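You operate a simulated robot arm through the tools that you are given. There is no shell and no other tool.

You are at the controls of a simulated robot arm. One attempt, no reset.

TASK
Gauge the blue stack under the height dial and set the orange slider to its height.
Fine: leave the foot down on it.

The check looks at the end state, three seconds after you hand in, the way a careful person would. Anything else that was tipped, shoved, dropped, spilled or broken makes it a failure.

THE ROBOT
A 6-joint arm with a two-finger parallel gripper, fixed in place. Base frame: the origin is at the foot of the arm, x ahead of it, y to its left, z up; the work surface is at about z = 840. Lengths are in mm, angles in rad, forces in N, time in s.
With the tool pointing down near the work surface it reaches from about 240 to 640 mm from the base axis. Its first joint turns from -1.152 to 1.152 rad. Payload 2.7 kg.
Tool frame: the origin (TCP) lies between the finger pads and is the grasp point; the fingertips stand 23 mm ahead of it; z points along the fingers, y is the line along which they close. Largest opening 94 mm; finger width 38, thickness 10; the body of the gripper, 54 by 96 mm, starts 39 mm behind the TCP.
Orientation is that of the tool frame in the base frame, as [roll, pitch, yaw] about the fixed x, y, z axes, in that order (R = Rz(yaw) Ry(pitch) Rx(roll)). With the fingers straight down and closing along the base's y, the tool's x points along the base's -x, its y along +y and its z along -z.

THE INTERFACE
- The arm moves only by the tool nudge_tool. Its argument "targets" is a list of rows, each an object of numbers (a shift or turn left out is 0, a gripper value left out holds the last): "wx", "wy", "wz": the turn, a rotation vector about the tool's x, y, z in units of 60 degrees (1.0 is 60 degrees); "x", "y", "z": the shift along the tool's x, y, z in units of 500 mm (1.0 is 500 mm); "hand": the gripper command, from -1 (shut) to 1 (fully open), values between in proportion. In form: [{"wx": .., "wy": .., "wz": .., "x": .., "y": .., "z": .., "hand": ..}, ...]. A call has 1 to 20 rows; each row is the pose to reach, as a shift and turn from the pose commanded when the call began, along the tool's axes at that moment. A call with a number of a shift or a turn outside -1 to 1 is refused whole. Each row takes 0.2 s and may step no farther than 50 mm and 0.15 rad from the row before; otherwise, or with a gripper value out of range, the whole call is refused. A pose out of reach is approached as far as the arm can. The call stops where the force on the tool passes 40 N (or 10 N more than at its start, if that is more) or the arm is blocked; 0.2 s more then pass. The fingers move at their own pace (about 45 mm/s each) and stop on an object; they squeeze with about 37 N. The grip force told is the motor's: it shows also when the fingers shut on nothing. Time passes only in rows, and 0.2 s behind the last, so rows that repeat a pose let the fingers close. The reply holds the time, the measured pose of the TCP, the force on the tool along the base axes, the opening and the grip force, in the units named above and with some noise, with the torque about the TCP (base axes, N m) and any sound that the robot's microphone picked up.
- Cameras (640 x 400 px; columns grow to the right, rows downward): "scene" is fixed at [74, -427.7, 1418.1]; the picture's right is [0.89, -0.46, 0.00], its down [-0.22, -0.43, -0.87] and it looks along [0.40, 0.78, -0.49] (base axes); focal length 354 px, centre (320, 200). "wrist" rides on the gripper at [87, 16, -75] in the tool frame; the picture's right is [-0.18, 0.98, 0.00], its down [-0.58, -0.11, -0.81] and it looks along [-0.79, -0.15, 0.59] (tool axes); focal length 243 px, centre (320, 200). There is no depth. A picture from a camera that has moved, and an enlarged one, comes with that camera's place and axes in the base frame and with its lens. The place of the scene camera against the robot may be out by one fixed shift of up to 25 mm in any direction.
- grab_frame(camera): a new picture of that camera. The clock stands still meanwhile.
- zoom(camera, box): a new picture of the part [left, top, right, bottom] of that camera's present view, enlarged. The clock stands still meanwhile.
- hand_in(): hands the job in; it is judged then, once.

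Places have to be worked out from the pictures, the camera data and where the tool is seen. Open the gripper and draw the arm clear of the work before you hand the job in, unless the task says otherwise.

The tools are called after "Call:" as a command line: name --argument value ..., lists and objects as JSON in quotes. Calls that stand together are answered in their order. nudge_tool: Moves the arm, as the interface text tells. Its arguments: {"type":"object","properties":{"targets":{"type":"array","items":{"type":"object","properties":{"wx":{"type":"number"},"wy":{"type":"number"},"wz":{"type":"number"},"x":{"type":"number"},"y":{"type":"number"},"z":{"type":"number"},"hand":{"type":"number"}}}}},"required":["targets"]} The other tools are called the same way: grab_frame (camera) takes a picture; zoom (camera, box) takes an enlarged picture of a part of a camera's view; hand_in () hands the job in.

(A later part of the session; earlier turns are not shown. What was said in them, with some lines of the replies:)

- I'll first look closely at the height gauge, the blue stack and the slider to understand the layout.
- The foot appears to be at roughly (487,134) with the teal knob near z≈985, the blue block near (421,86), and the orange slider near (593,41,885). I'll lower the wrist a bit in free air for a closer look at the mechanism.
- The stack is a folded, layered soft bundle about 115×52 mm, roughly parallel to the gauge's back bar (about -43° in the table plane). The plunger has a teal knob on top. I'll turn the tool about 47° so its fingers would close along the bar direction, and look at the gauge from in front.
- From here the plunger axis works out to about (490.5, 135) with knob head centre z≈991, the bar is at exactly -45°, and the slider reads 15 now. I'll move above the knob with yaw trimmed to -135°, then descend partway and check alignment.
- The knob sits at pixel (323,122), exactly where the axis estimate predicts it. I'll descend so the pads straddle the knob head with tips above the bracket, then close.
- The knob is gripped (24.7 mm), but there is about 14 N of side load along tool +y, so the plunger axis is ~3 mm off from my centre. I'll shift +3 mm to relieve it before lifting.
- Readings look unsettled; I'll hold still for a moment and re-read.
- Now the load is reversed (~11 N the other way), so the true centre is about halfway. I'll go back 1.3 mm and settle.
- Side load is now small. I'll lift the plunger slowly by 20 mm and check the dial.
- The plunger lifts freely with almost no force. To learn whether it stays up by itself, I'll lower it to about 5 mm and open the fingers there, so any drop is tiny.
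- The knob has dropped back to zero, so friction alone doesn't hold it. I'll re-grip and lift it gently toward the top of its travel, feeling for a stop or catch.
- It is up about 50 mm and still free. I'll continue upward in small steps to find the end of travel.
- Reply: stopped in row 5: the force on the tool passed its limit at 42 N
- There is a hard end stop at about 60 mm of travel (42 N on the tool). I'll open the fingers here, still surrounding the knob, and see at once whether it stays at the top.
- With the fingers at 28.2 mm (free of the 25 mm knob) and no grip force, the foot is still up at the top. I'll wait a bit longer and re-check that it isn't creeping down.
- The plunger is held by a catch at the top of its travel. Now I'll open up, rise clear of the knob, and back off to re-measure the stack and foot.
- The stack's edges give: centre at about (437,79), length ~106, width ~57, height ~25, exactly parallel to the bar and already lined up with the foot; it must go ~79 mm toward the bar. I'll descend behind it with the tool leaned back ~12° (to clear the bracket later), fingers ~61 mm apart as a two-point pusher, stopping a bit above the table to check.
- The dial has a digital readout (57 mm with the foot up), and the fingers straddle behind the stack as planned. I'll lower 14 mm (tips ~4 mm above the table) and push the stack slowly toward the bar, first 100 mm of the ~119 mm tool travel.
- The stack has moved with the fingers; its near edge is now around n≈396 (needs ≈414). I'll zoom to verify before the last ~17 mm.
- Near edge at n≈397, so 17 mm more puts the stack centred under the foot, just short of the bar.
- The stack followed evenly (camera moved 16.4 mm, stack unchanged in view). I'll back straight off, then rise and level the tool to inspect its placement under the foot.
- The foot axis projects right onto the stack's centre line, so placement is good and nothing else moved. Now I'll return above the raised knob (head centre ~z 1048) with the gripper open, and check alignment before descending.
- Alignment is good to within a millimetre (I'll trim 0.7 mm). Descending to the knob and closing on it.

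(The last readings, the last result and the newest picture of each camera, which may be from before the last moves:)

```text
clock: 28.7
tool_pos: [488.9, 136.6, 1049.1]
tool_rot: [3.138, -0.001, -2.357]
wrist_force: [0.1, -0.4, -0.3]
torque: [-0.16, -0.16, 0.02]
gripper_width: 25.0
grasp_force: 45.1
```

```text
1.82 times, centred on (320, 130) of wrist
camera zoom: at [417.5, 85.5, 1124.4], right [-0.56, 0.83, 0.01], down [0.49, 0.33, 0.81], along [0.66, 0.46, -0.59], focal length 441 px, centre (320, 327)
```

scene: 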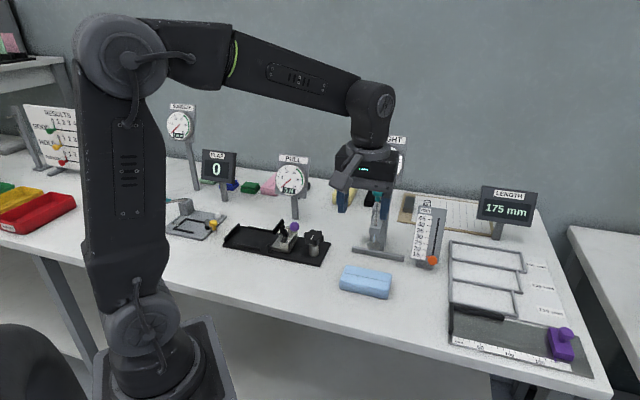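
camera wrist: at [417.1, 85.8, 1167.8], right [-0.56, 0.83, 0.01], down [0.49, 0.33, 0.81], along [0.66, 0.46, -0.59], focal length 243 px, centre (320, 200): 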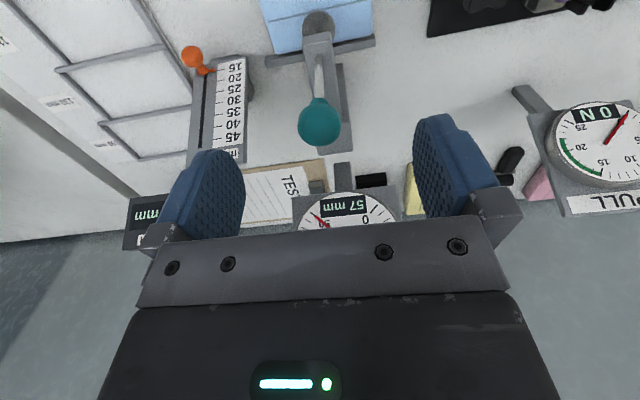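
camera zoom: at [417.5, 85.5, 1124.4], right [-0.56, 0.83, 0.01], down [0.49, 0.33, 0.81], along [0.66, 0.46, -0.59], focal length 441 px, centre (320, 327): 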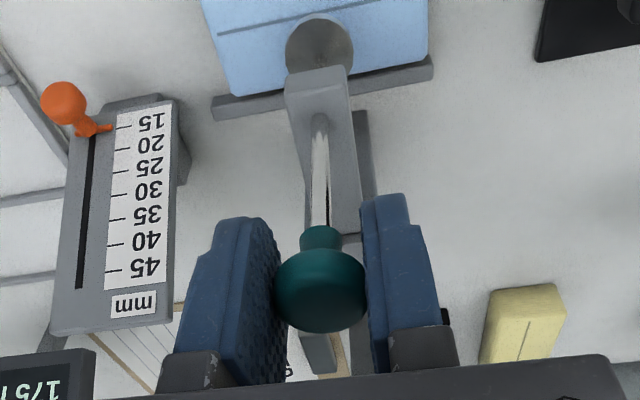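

Clean grip with negligible side load. I'll pull the plunger down off the catch slowly, about 18 mm, and look at the dial.

Call:
nudge_tool --targets '[{"z": 0.006}, {"z": 0.012}, {"z": 0.018}, {"z": 0.024}, {"z": 0.03}, {"z": 0.036}, {"z": 0.036}]'

Call:
zoom --camera "scene" --box '[320, 120, 440, 290]'

Call:
zoom --camera "wrist" --box '[220, 0, 420, 240]'

```text
clock: 30.3
tool_pos: [489.5, 136.7, 1029.2]
tool_rot: [3.134, -0.002, -2.357]
wrist_force: [-4.4, -1.9, 0.0]
torque: [0.08, -0.32, 0.0]
gripper_width: 25.2
grasp_force: 44.7
```

```text
2.35 times, centred on (380, 205) of scene
camera zoom: at [73.9, -427.7, 1418.1], right [0.89, -0.46, 0.0], down [-0.22, -0.43, -0.87], along [0.4, 0.78, -0.49], focal length 832 px, centre (179, 188)
```

zoom: 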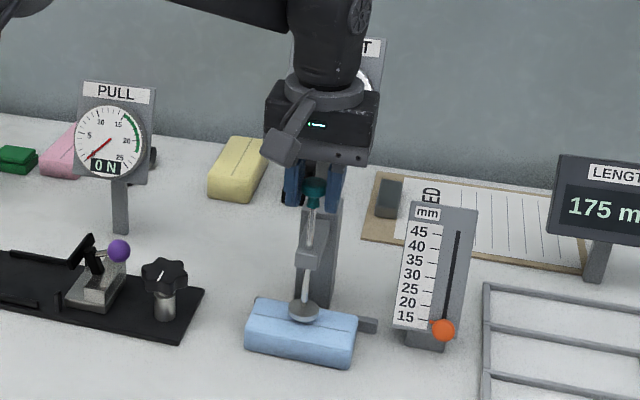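

```text
1.67 times, centred on (320, 120) of wrist
camera zoom: at [417.7, 85.5, 1106.0], right [-0.56, 0.83, 0.01], down [0.49, 0.33, 0.8], along [0.66, 0.46, -0.59], focal length 404 px, centre (320, 333)
```

zoom: 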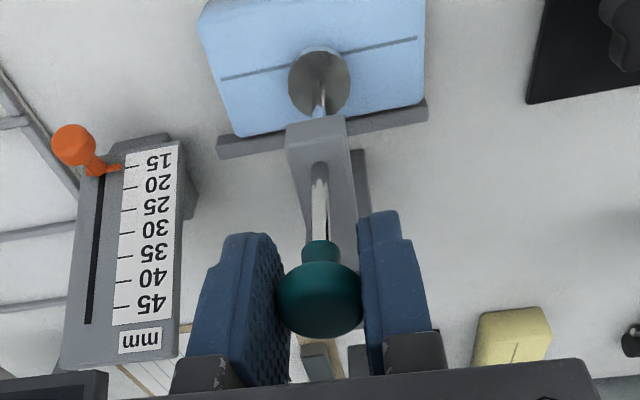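

The foot follows down (about 38 mm height now) and is centred over the stack. I'll lower a further ~7 mm in small steps and check the gap.

Call:
nudge_tool --targets '[{"z": 0.004}, {"z": 0.008}, {"z": 0.012}, {"z": 0.014}, {"z": 0.014}]'

Call:
zoom --camera "scene" --box '[350, 220, 420, 290]'

Call:
zoom --camera "scene" --box '[355, 120, 415, 190]'

```text
clock: 31.5
tool_pos: [490.3, 137.0, 1023.0]
tool_rot: [3.134, -0.001, -2.358]
wrist_force: [-3.5, -3.2, -0.5]
torque: [-0.16, -0.14, 0.06]
gripper_width: 25.2
grasp_force: 45.4
```

```text
5.71 times, centred on (385, 255) of scene
camera zoom: at [73.9, -427.8, 1418.1], right [0.89, -0.46, 0.0], down [-0.22, -0.43, -0.87], along [0.4, 0.78, -0.49], focal length 2021 px, centre (-51, -114)
```

zoom: 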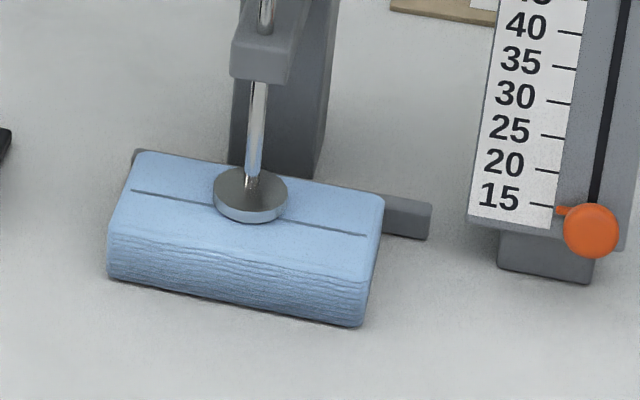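

```text
5.71 times, centred on (385, 155) of scene
camera zoom: at [73.9, -427.8, 1418.1], right [0.89, -0.46, 0.0], down [-0.22, -0.43, -0.87], along [0.4, 0.78, -0.49], focal length 2021 px, centre (-51, 457)
```

zoom: 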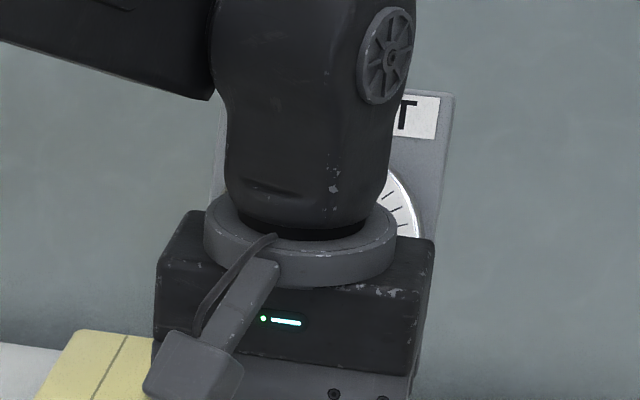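

The foot is just above the stack. I'll lower another 3 mm gently, then open the fingers and let the foot rest under its own weight.

Call:
nudge_tool --targets '[{"z": 0.002}, {"z": 0.004}, {"z": 0.006}, {"z": 0.006}]'

Call:
zoom --camera "scene" --box '[350, 220, 420, 290]'

```text
clock: 32.5
tool_pos: [489.1, 136.3, 1021.3]
tool_rot: [3.138, 0.001, -2.357]
wrist_force: [-4.7, -2.6, 12.1]
torque: [-0.77, 0.46, -0.04]
gripper_width: 25.2
grasp_force: 45.1
```

```text
5.71 times, centred on (385, 255) of scene
camera zoom: at [73.7, -427.8, 1418.1], right [0.89, -0.46, 0.0], down [-0.22, -0.43, -0.87], along [0.4, 0.78, -0.49], focal length 2021 px, centre (-51, -114)
```

zoom: 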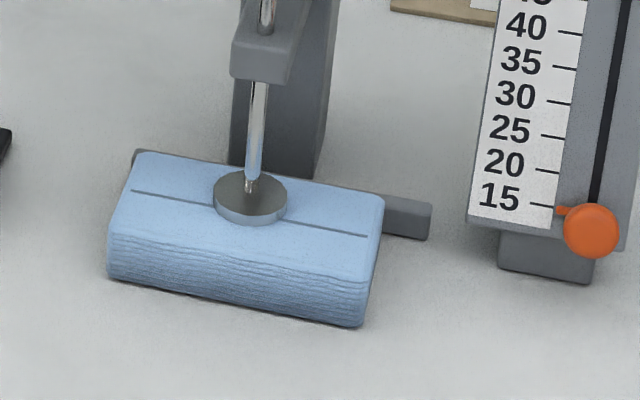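

Contact: about 12 N reaction at TCP z≈1021, so the stack is roughly 29–30 mm. I'll open the fingers now, wide, and rise clear so the dial can be read.

Call:
nudge_tool --targets '[{"hand": -0.2}, {"hand": 0.2}, {"hand": 0.5}, {"hand": 0.8}, {"z": -0.04, "hand": 0.8}, {"z": -0.1, "hand": 0.8}, {"z": -0.16, "hand": 0.8}, {"z": -0.16, "x": 0.08, "hand": 0.8}, {"z": -0.16, "x": 0.16, "hand": 0.8}, {"z": -0.16, "x": 0.24, "hand": 0.8}, {"z": -0.16, "x": 0.3, "hand": 0.8}]'

Call:
grab_frame --camera "scene"

Call:
zoom --camera "scene" --box '[355, 130, 415, 190]'

Call:
zoom --camera "wrist" --box '[220, 0, 440, 240]'

```text
clock: 34.9
tool_pos: [384.6, 30.4, 1100.7]
tool_rot: [3.134, -0.001, -2.358]
wrist_force: [-0.7, -0.3, -0.9]
torque: [-0.03, 0.01, 0.02]
gripper_width: 84.6
grasp_force: 0.0
```

```text
taken
```

scene: 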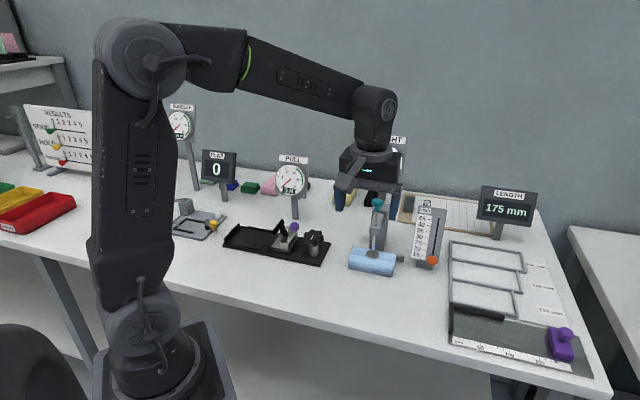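

```text
6.67 times, centred on (385, 160) of scene
camera zoom: at [74.0, -427.7, 1418.1], right [0.89, -0.46, 0.0], down [-0.22, -0.43, -0.87], along [0.4, 0.78, -0.49], focal length 2358 px, centre (-113, 467)
```

zoom: 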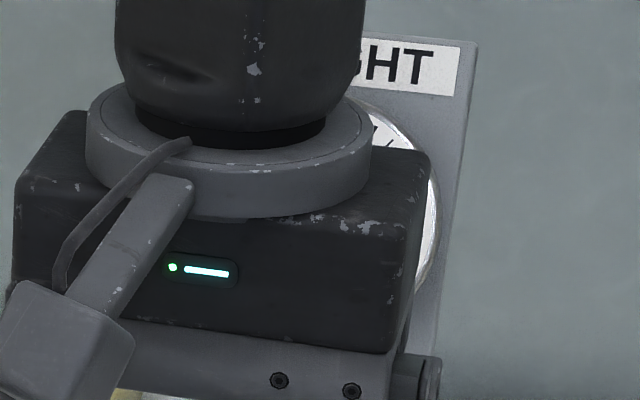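

```text
1.67 times, centred on (330, 120) of wrist
camera zoom: at [312.8, -20.8, 1176.2], right [-0.56, 0.83, 0.01], down [0.49, 0.33, 0.81], along [0.66, 0.46, -0.59], focal length 404 px, centre (303, 333)
```

zoom: 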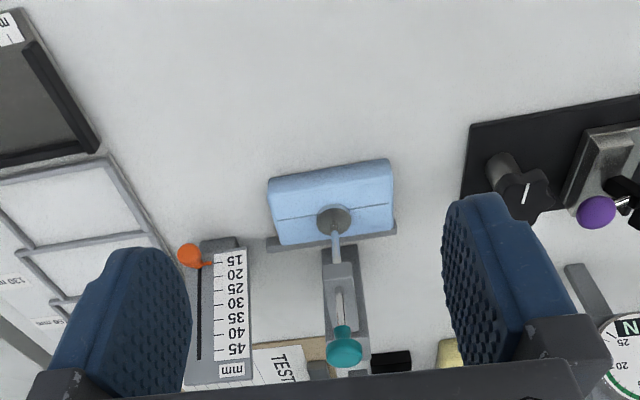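

The foot is resting on the stack. The arm hides the dial, so I'll swing toward the slider side at the same height to clear the view and get in front of the scale.

Call:
nudge_tool --targets '[{"y": -0.08}, {"y": -0.16}, {"y": -0.24}, {"y": -0.284}]'

Call:
grab_frame --camera "scene"

Call:
zoom --camera "scene" --box '[355, 130, 415, 190]'

Call:
grab_frame --camera "wrist"

```text
clock: 35.9
tool_pos: [485.6, -70.3, 1100.0]
tool_rot: [3.133, -0.002, -2.357]
wrist_force: [-0.1, 0.6, -0.2]
torque: [-0.01, 0.03, -0.03]
gripper_width: 84.5
grasp_force: 0.1
```

```text
taken
```

scene: 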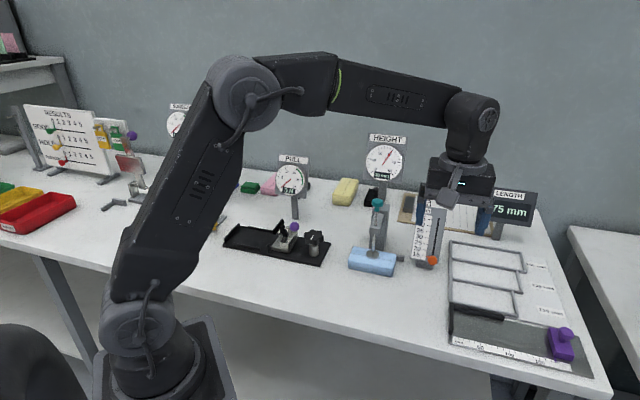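

```text
6.67 times, centred on (385, 160) of scene
camera zoom: at [74.0, -427.7, 1418.1], right [0.89, -0.46, 0.0], down [-0.22, -0.43, -0.87], along [0.4, 0.78, -0.49], focal length 2358 px, centre (-113, 467)
```

zoom: 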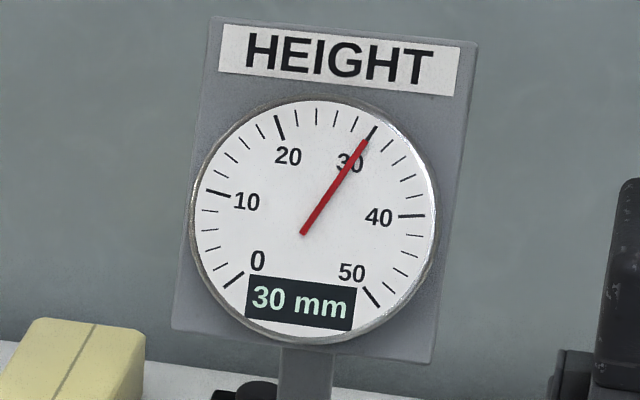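

```text
taken
camera wrist: at [412.7, -121.4, 1175.3], right [-0.56, 0.83, 0.01], down [0.49, 0.33, 0.8], along [0.66, 0.46, -0.59], focal length 243 px, centre (320, 200)
```

wrist: 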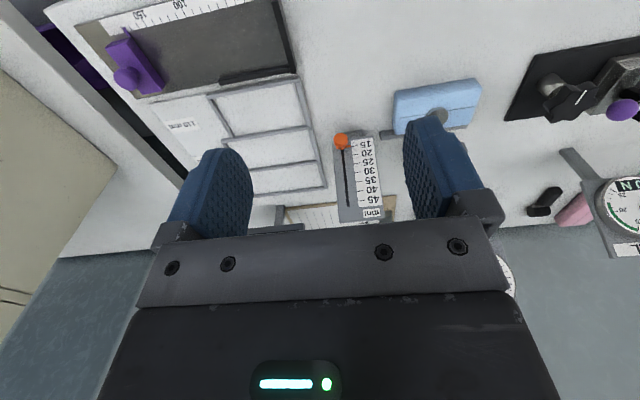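

The dial reads 30 mm (needle right on the 30 mark). Now I'll study the slider's geometry closely from both cameras.

Call:
zoom --camera "wrist" --box '[320, 120, 400, 230]'

Call:
zoom --camera "scene" --box '[400, 190, 460, 280]'

```text
3.64 times, centred on (360, 175) of wrist
camera zoom: at [412.7, -121.4, 1175.3], right [-0.56, 0.83, 0.01], down [0.49, 0.33, 0.8], along [0.66, 0.46, -0.59], focal length 882 px, centre (174, 291)
```

zoom: 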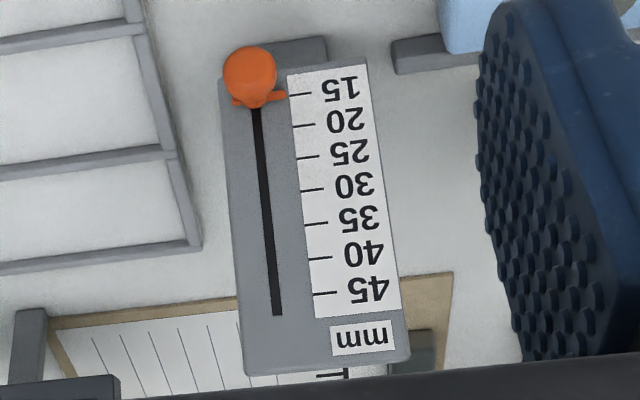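

```text
4.44 times, centred on (430, 235) of scene
camera zoom: at [74.0, -427.7, 1418.1], right [0.89, -0.46, 0.0], down [-0.22, -0.43, -0.87], along [0.4, 0.78, -0.49], focal length 1572 px, centre (-169, 44)
```

zoom: 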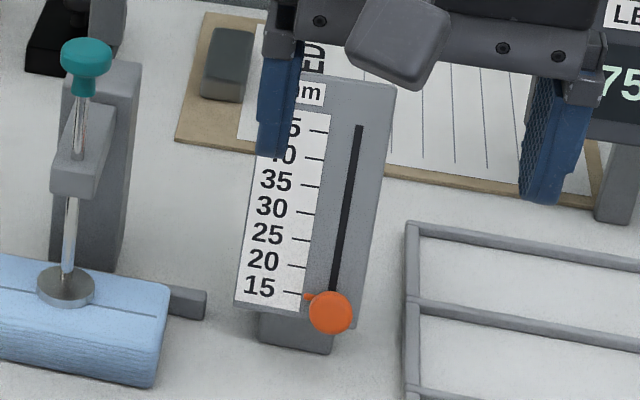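

Triangulating the scale from two wrist views: 3 mm of travel per scale mm, plate leaning back 20°, knob (Ø~22) centre at about (590, 41, 891) at "15". I'll move to a point in front of/above the knob with fingers ~50 mm open and verify before descending.

Call:
nudge_tool --targets '[{"x": -0.08, "y": 0.002, "hand": 0.064}, {"x": -0.16, "y": 0.004, "hand": 0.064}, {"x": -0.24, "y": 0.006, "hand": 0.064}, {"x": -0.2846, "y": 0.006, "hand": 0.064}, {"x": -0.2846, "y": 0.006, "z": 0.08, "hand": 0.064}, {"x": -0.2846, "y": 0.006, "z": 0.16, "hand": 0.064}, {"x": -0.2846, "y": 0.006, "z": 0.2, "hand": 0.064}, {"x": -0.2846, "y": 0.006, "z": 0.2, "hand": 0.064}]'

Call:
grab_frame --camera "wrist"

Call:
zoom --camera "scene" --box '[380, 130, 500, 290]'

```text
clock: 37.7
tool_pos: [582.3, 32.2, 999.2]
tool_rot: [3.136, -0.001, -2.358]
wrist_force: [-0.3, -0.1, 0.0]
torque: [0.01, -0.01, 0.03]
gripper_width: 49.9
grasp_force: 0.1
```

```text
taken
camera wrist: at [510.5, -18.2, 1075.3], right [-0.56, 0.83, 0.01], down [0.49, 0.33, 0.81], along [0.66, 0.46, -0.59], focal length 243 px, centre (320, 200)
```

wrist: 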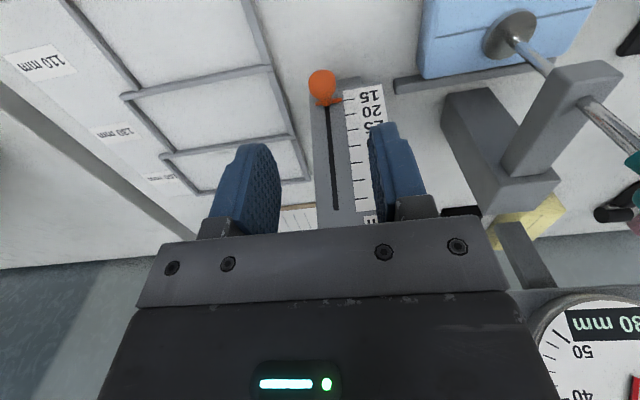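

```text
2.50 times, centred on (440, 210) of scene
camera zoom: at [74.0, -427.7, 1418.1], right [0.89, -0.46, 0.0], down [-0.22, -0.43, -0.87], along [0.4, 0.78, -0.49], focal length 884 px, centre (20, 175)
```

zoom: 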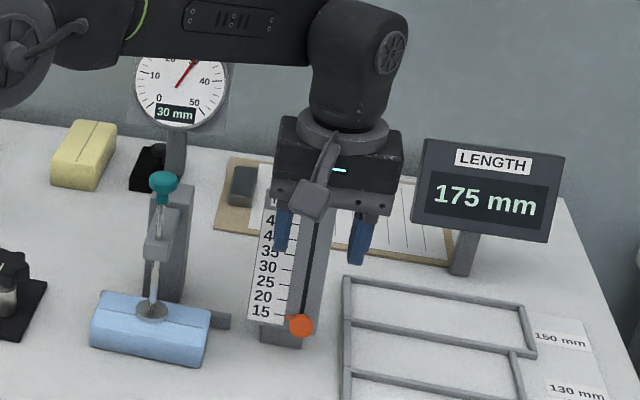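

The knob appears within ~1 mm of prediction and the slot plane is clear. I'll descend around it (TCP z≈898) and stop to verify before closing.

Call:
nudge_tool --targets '[{"z": 0.06, "y": -0.0012}, {"z": 0.12, "y": -0.0024}, {"z": 0.17, "y": -0.0024}, {"z": 0.2, "y": -0.0024}, {"z": 0.2, "y": -0.0024}]'

Call:
zoom --camera "wrist" --box '[220, 60, 440, 240]'

Call:
zoom --camera "scene" --box '[380, 180, 480, 290]'

```text
clock: 38.9
tool_pos: [583.1, 31.4, 899.4]
tool_rot: [3.136, -0.002, -2.356]
wrist_force: [0.3, 0.2, -0.8]
torque: [0.03, -0.03, 0.01]
gripper_width: 49.8
grasp_force: 0.0
```

```text
2.22 times, centred on (330, 150) of wrist
camera zoom: at [510.4, -19.1, 975.4], right [-0.56, 0.83, 0.01], down [0.49, 0.33, 0.81], along [0.66, 0.46, -0.59], focal length 539 px, centre (298, 311)
```

zoom: 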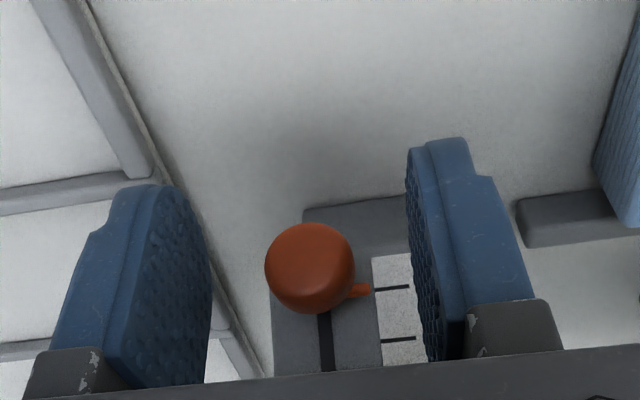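

```text
3.64 times, centred on (430, 235) of scene
camera zoom: at [74.0, -427.7, 1418.1], right [0.89, -0.46, 0.0], down [-0.22, -0.43, -0.87], along [0.4, 0.78, -0.49], focal length 1286 px, centre (-80, 73)
```

zoom: 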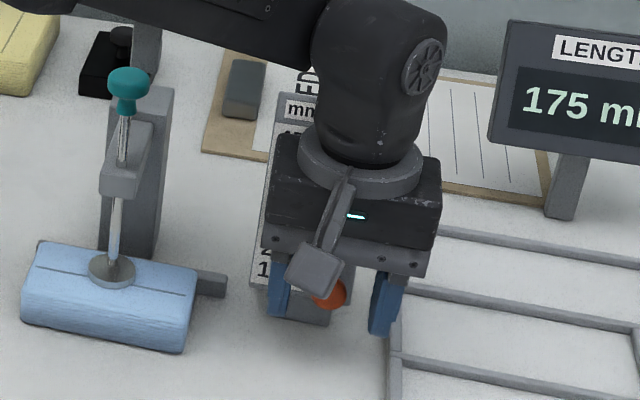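

The knob is centred between the open fingers. Closing on it now.

Call:
nudge_tool --targets '[{"hand": -1}, {"hand": -1}, {"hand": -1}, {"hand": -1}]'

Call:
zoom --camera "wrist" --box '[220, 60, 440, 240]'

```text
clock: 39.9
tool_pos: [581.0, 32.4, 900.0]
tool_rot: [3.135, -0.001, -2.358]
wrist_force: [-4.9, 2.4, 0.1]
torque: [0.06, 0.0, 0.04]
gripper_width: 20.4
grasp_force: 44.5
```

```text
2.22 times, centred on (330, 150) of wrist
camera zoom: at [510.2, -18.7, 975.7], right [-0.56, 0.83, 0.01], down [0.49, 0.33, 0.8], along [0.66, 0.46, -0.59], focal length 539 px, centre (298, 311)
```

zoom: 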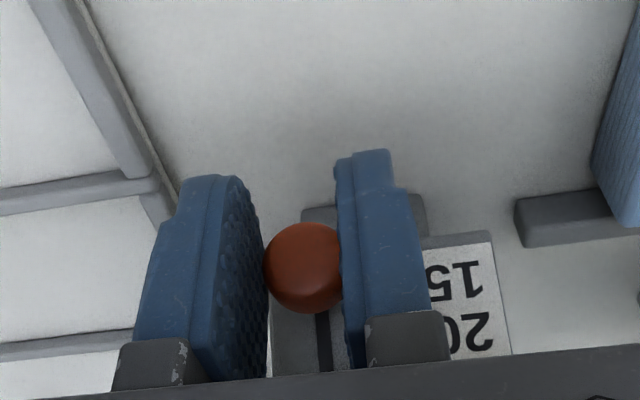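

Gripped (20.4 mm, light side load). Scale 15→30 is 45 mm along the 20° leaning slot, so I'll move 15.4 mm inward and 42.3 mm up in small steps.

Call:
nudge_tool --targets '[{"x": -0.0044, "z": -0.0121}, {"x": -0.0088, "z": -0.0242}, {"x": -0.0132, "z": -0.0363}, {"x": -0.0176, "z": -0.0483}, {"x": -0.022, "z": -0.0604}, {"x": -0.0264, "z": -0.0725}, {"x": -0.0308, "z": -0.0846}, {"x": -0.0308, "z": -0.0846}, {"x": -0.0308, "z": -0.0846}]'

Call:
zoom --camera "wrist" --box '[220, 60, 440, 240]'

Call:
zoom --camera "scene" --box '[380, 180, 480, 290]'

```text
clock: 41.9
tool_pos: [592.8, 42.9, 940.8]
tool_rot: [3.134, -0.003, -2.356]
wrist_force: [-17.9, 3.1, 3.9]
torque: [-0.08, 0.31, 0.21]
gripper_width: 20.3
grasp_force: 45.2
```

```text
2.22 times, centred on (330, 150) of wrist
camera zoom: at [521.1, -7.8, 1017.8], right [-0.56, 0.83, 0.01], down [0.49, 0.33, 0.8], along [0.66, 0.46, -0.59], focal length 539 px, centre (298, 311)
```

zoom: 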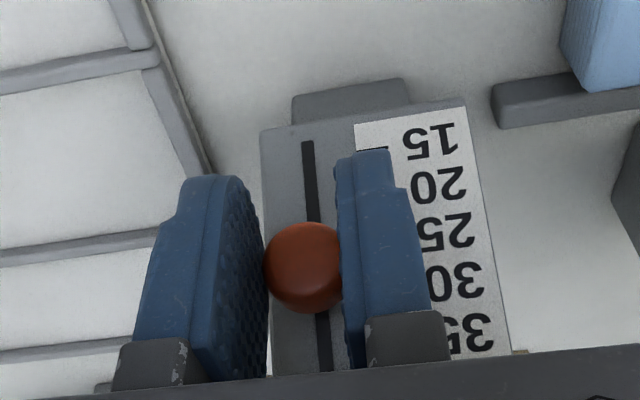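

```text
3.64 times, centred on (430, 235) of scene
camera zoom: at [73.5, -427.6, 1418.2], right [0.89, -0.46, 0.0], down [-0.22, -0.43, -0.87], along [0.4, 0.78, -0.49], focal length 1286 px, centre (-80, 73)
```

zoom: 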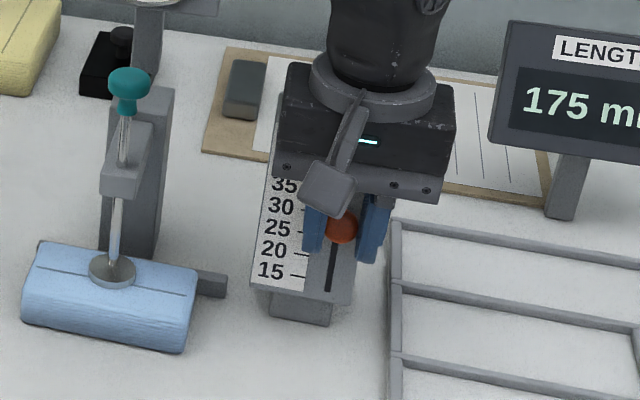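

The knob sits near 30 now with a modest side load. I'll open the fingers, back straight off and take a look at the pointer.

Call:
nudge_tool --targets '[{"hand": -0.3}, {"hand": 0.064}, {"hand": 0.064}, {"hand": 0.064}, {"x": 0.06, "hand": 0.064}, {"x": 0.12, "hand": 0.064}, {"x": 0.18, "z": -0.04, "hand": 0.064}, {"x": 0.22, "z": -0.12, "hand": 0.064}, {"x": 0.26, "z": -0.2, "hand": 0.064}, {"x": 0.26, "z": -0.28, "hand": 0.064}]'

Call:
zoom --camera "wrist" --box '[250, 60, 410, 230]'

Call:
zoom --camera "scene" --box '[395, 185, 465, 280]'

```text
clock: 44.1
tool_pos: [503.2, -49.9, 1083.2]
tool_rot: [3.134, 0.001, -2.358]
wrist_force: [-0.4, 0.1, -0.5]
torque: [0.0, 0.01, 0.01]
gripper_width: 49.9
grasp_force: 0.1
```

```text
2.35 times, centred on (330, 145) of wrist
camera zoom: at [430.7, -100.8, 1157.8], right [-0.56, 0.83, 0.01], down [0.49, 0.33, 0.81], along [0.66, 0.46, -0.59], focal length 571 px, centre (296, 329)
```

zoom: 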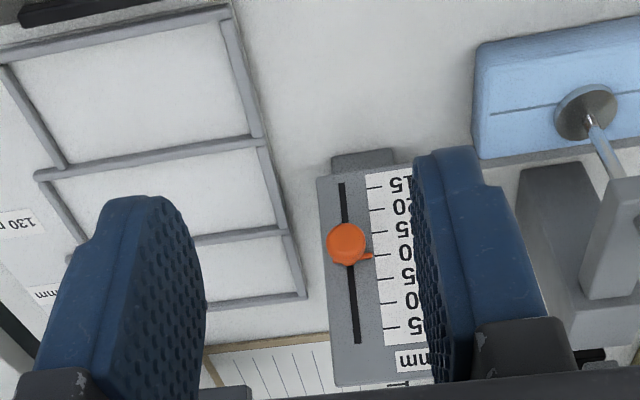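

```text
4.21 times, centred on (430, 232) of scene
camera zoom: at [74.0, -427.7, 1418.1], right [0.89, -0.46, 0.0], down [-0.22, -0.43, -0.87], along [0.4, 0.78, -0.49], focal length 1489 px, centre (-143, 63)
```

zoom: 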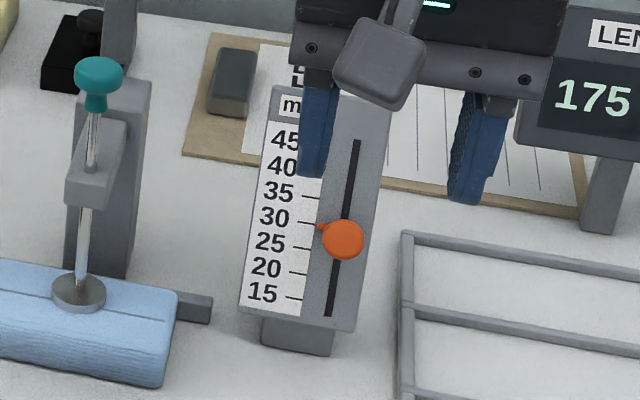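

The pointer is close to 30. I'll zoom hard to compare the pointer tip with the 30 tick.

Call:
zoom --camera "scene" --box '[415, 222, 445, 262]'

Call:
zoom --camera "wrist" --box '[325, 125, 370, 200]'

```text
10.00 times, centred on (430, 242) of scene
camera zoom: at [74.0, -427.7, 1418.1], right [0.89, -0.46, 0.0], down [-0.22, -0.43, -0.87], along [0.4, 0.78, -0.49], focal length 3536 px, centre (-780, -220)
```

zoom: 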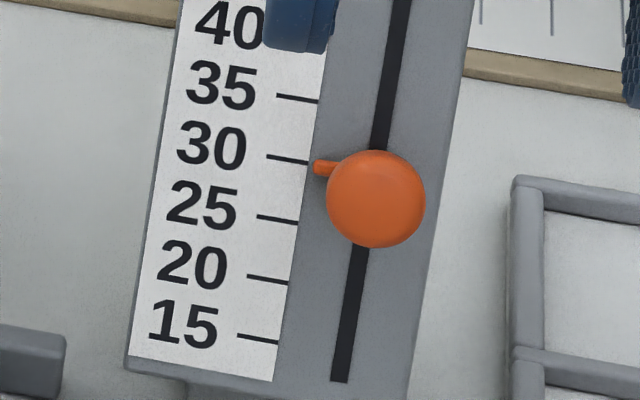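

```text
5.33 times, centred on (348, 162) of wrist
camera zoom: at [430.7, -100.8, 1157.8], right [-0.56, 0.83, 0.01], down [0.49, 0.33, 0.81], along [0.66, 0.46, -0.59], focal length 1294 px, centre (173, 400)
```

zoom: 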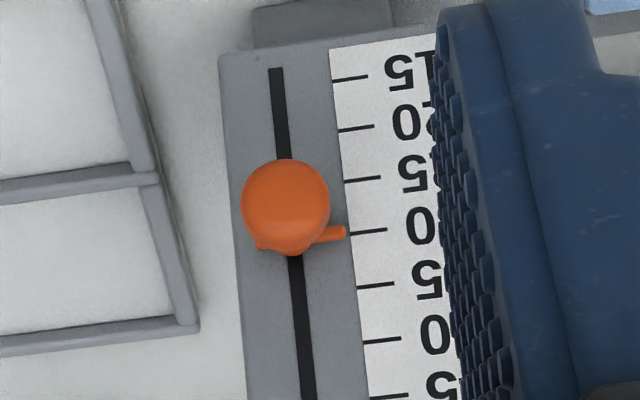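

Pointer looks within about 0.3 of 30, but it stands off the plate so parallax matters. I'll place the wrist camera to look straight along the plate's normal (tilting the tool 23°) for a true reading.

Call:
nudge_tool --targets '[{"x": -0.03, "y": -0.003, "z": 0.06, "wy": -0.1, "hand": 1}, {"x": -0.06, "y": -0.006, "z": 0.12, "wy": -0.2, "hand": 1}, {"x": -0.09, "y": -0.008, "z": 0.18, "wy": -0.3, "hand": 1}, {"x": -0.119, "y": -0.01, "z": 0.236, "wy": -0.383, "hand": 1}, {"x": -0.119, "y": -0.01, "z": 0.236, "wy": -0.383, "hand": 1}]'

Call:
grab_frame --camera "wrist"

```text
clock: 45.3
tool_pos: [548.6, -11.1, 963.7]
tool_rot: [3.134, 0.4, -2.359]
wrist_force: [0.4, -0.1, -0.3]
torque: [-0.03, -0.01, 0.03]
gripper_width: 94.1
grasp_force: 0.2
```

```text
taken
camera wrist: at [459.8, -77.3, 999.0], right [-0.57, 0.82, 0.08], down [0.24, 0.07, 0.97], along [0.78, 0.57, -0.24], focal length 243 px, centre (320, 200)
```

wrist: 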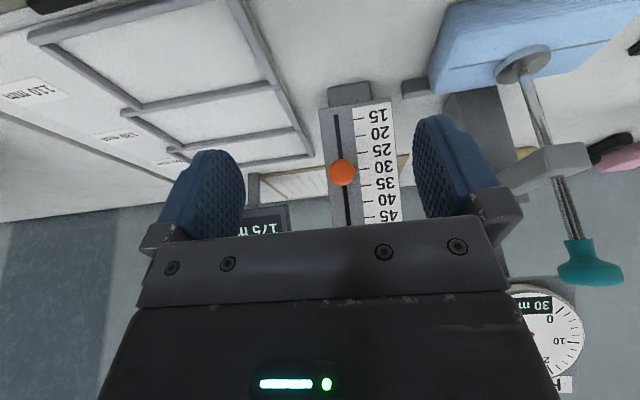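

Call:
zoom --camera "wrist" --box '[315, 95, 405, 230]'

Call:
zoom --camera "wrist" --box '[325, 145, 395, 195]'

Call:
zoom --camera "scene" --box '[355, 130, 415, 190]'

```text
2.96 times, centred on (360, 162) of wrist
camera zoom: at [459.8, -77.3, 999.0], right [-0.57, 0.82, 0.08], down [0.24, 0.07, 0.97], along [0.78, 0.57, -0.24], focal length 719 px, centre (202, 311)
```

zoom: 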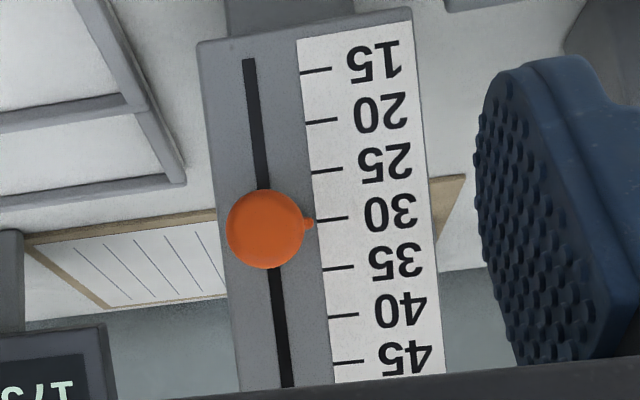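

```text
8.00 times, centred on (360, 170) of wrist
camera zoom: at [459.8, -77.3, 999.0], right [-0.57, 0.82, 0.08], down [0.24, 0.07, 0.97], along [0.78, 0.57, -0.24], focal length 1941 px, centre (0, 440)
```

zoom: 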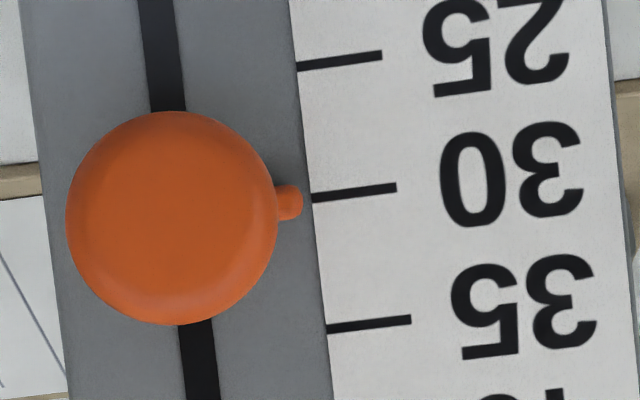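

```text
6.67 times, centred on (385, 160) of scene
camera zoom: at [74.0, -427.7, 1418.1], right [0.89, -0.46, 0.0], down [-0.22, -0.43, -0.87], along [0.4, 0.78, -0.49], focal length 2358 px, centre (-113, 467)
```

zoom: 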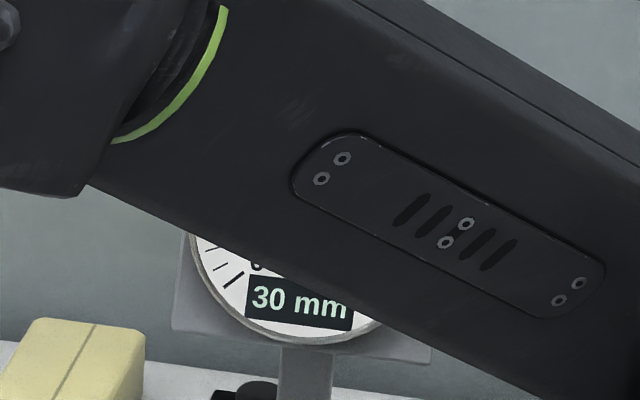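

Seen along the plate normal, the pointer centre is within 0.04–0.1 mm of the 30 tick, and the dial still reads 30 mm. I'll back away and raise the arm clear of the work.

Call:
nudge_tool --targets '[{"x": 0.0737, "z": -0.0311}, {"x": 0.1474, "z": -0.0623}, {"x": 0.1124, "z": -0.1452, "wy": 0.13}, {"x": 0.0774, "z": -0.2281, "wy": 0.26}, {"x": 0.0424, "z": -0.311, "wy": 0.382}, {"x": 0.0424, "z": -0.311, "wy": 0.382}]'

```text
clock: 46.7
tool_pos: [492.1, -68.3, 1099.0]
tool_rot: [3.136, -0.003, -2.357]
wrist_force: [-0.3, -0.3, -0.7]
torque: [0.03, 0.01, 0.02]
gripper_width: 94.1
grasp_force: 0.0
```

The tool is level and clear. I'll raise it further and draw back toward the base for a final overall check.

Call:
nudge_tool --targets '[{"x": 0.05, "z": -0.06}, {"x": 0.1, "z": -0.12}, {"x": 0.16, "z": -0.17}, {"x": 0.2, "z": -0.17}, {"x": 0.2, "z": -0.17}]'

Call:
grab_frame --camera "scene"

Call:
zoom --camera "scene" --box '[340, 130, 470, 290]'

Call:
zoom --camera "scene" --box '[355, 130, 415, 190]'

```text
clock: 47.9
tool_pos: [420.8, -139.5, 1183.6]
tool_rot: [3.133, 0.0, -2.358]
wrist_force: [-0.1, 0.3, 0.2]
torque: [0.02, -0.01, 0.0]
gripper_width: 94.1
grasp_force: 0.1
```

```text
taken
```

scene: 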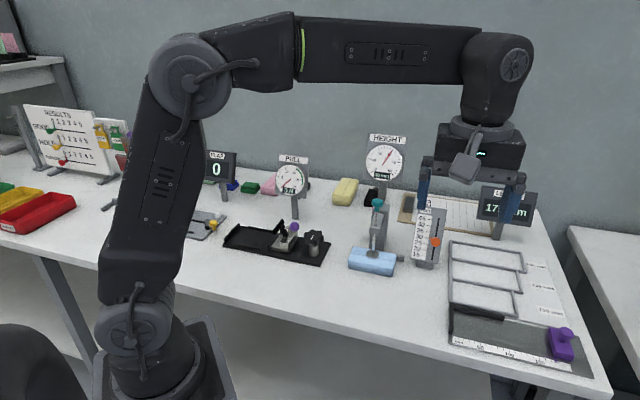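

```text
2.50 times, centred on (405, 210) of scene
camera zoom: at [74.0, -427.7, 1418.1], right [0.89, -0.46, 0.0], down [-0.22, -0.43, -0.87], along [0.4, 0.78, -0.49], focal length 884 px, centre (108, 175)
```

zoom: 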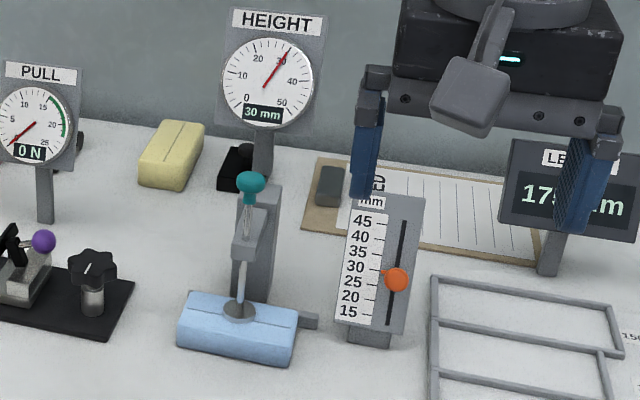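

```text
6.67 times, centred on (385, 160) of scene
camera zoom: at [74.0, -427.7, 1418.1], right [0.89, -0.46, 0.0], down [-0.22, -0.43, -0.87], along [0.4, 0.78, -0.49], focal length 2358 px, centre (-113, 467)
```

zoom: 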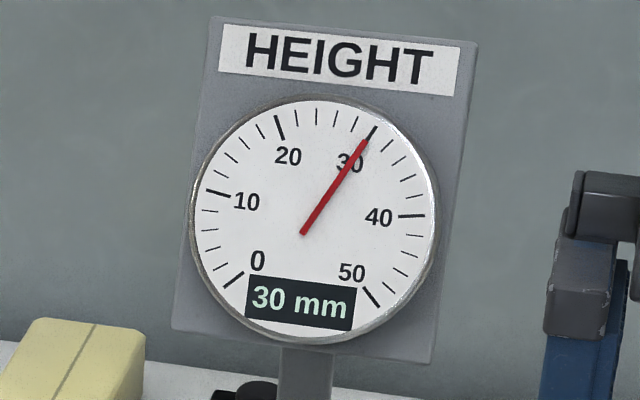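

The final check shows the foot resting on the blue stack with the dial steady at 30 mm, and the orange slider at 30. Nothing else was disturbed, the gripper is open and the arm is clear, so I'm handing in.

Call:
hand_in

```text
The job is handed in.
```

The blue stack measures 30 mm on the height dial, and the orange slider is set to 30. I've handed the job in; no verdict has come back.

- **Gauging:** I raised the foot to the catch at the top of its travel, pushed the stack under it and lowered it. The dial still read 30 mm when I handed in, and I left the foot down on the stack as you allowed.
- **Slider:** Looking straight at the scale, the pointer is within about 0.1 of the 30 mark.
- **End state:** The gripper is open and the arm is clear of the work. The last pictures show nothing else disturbed.
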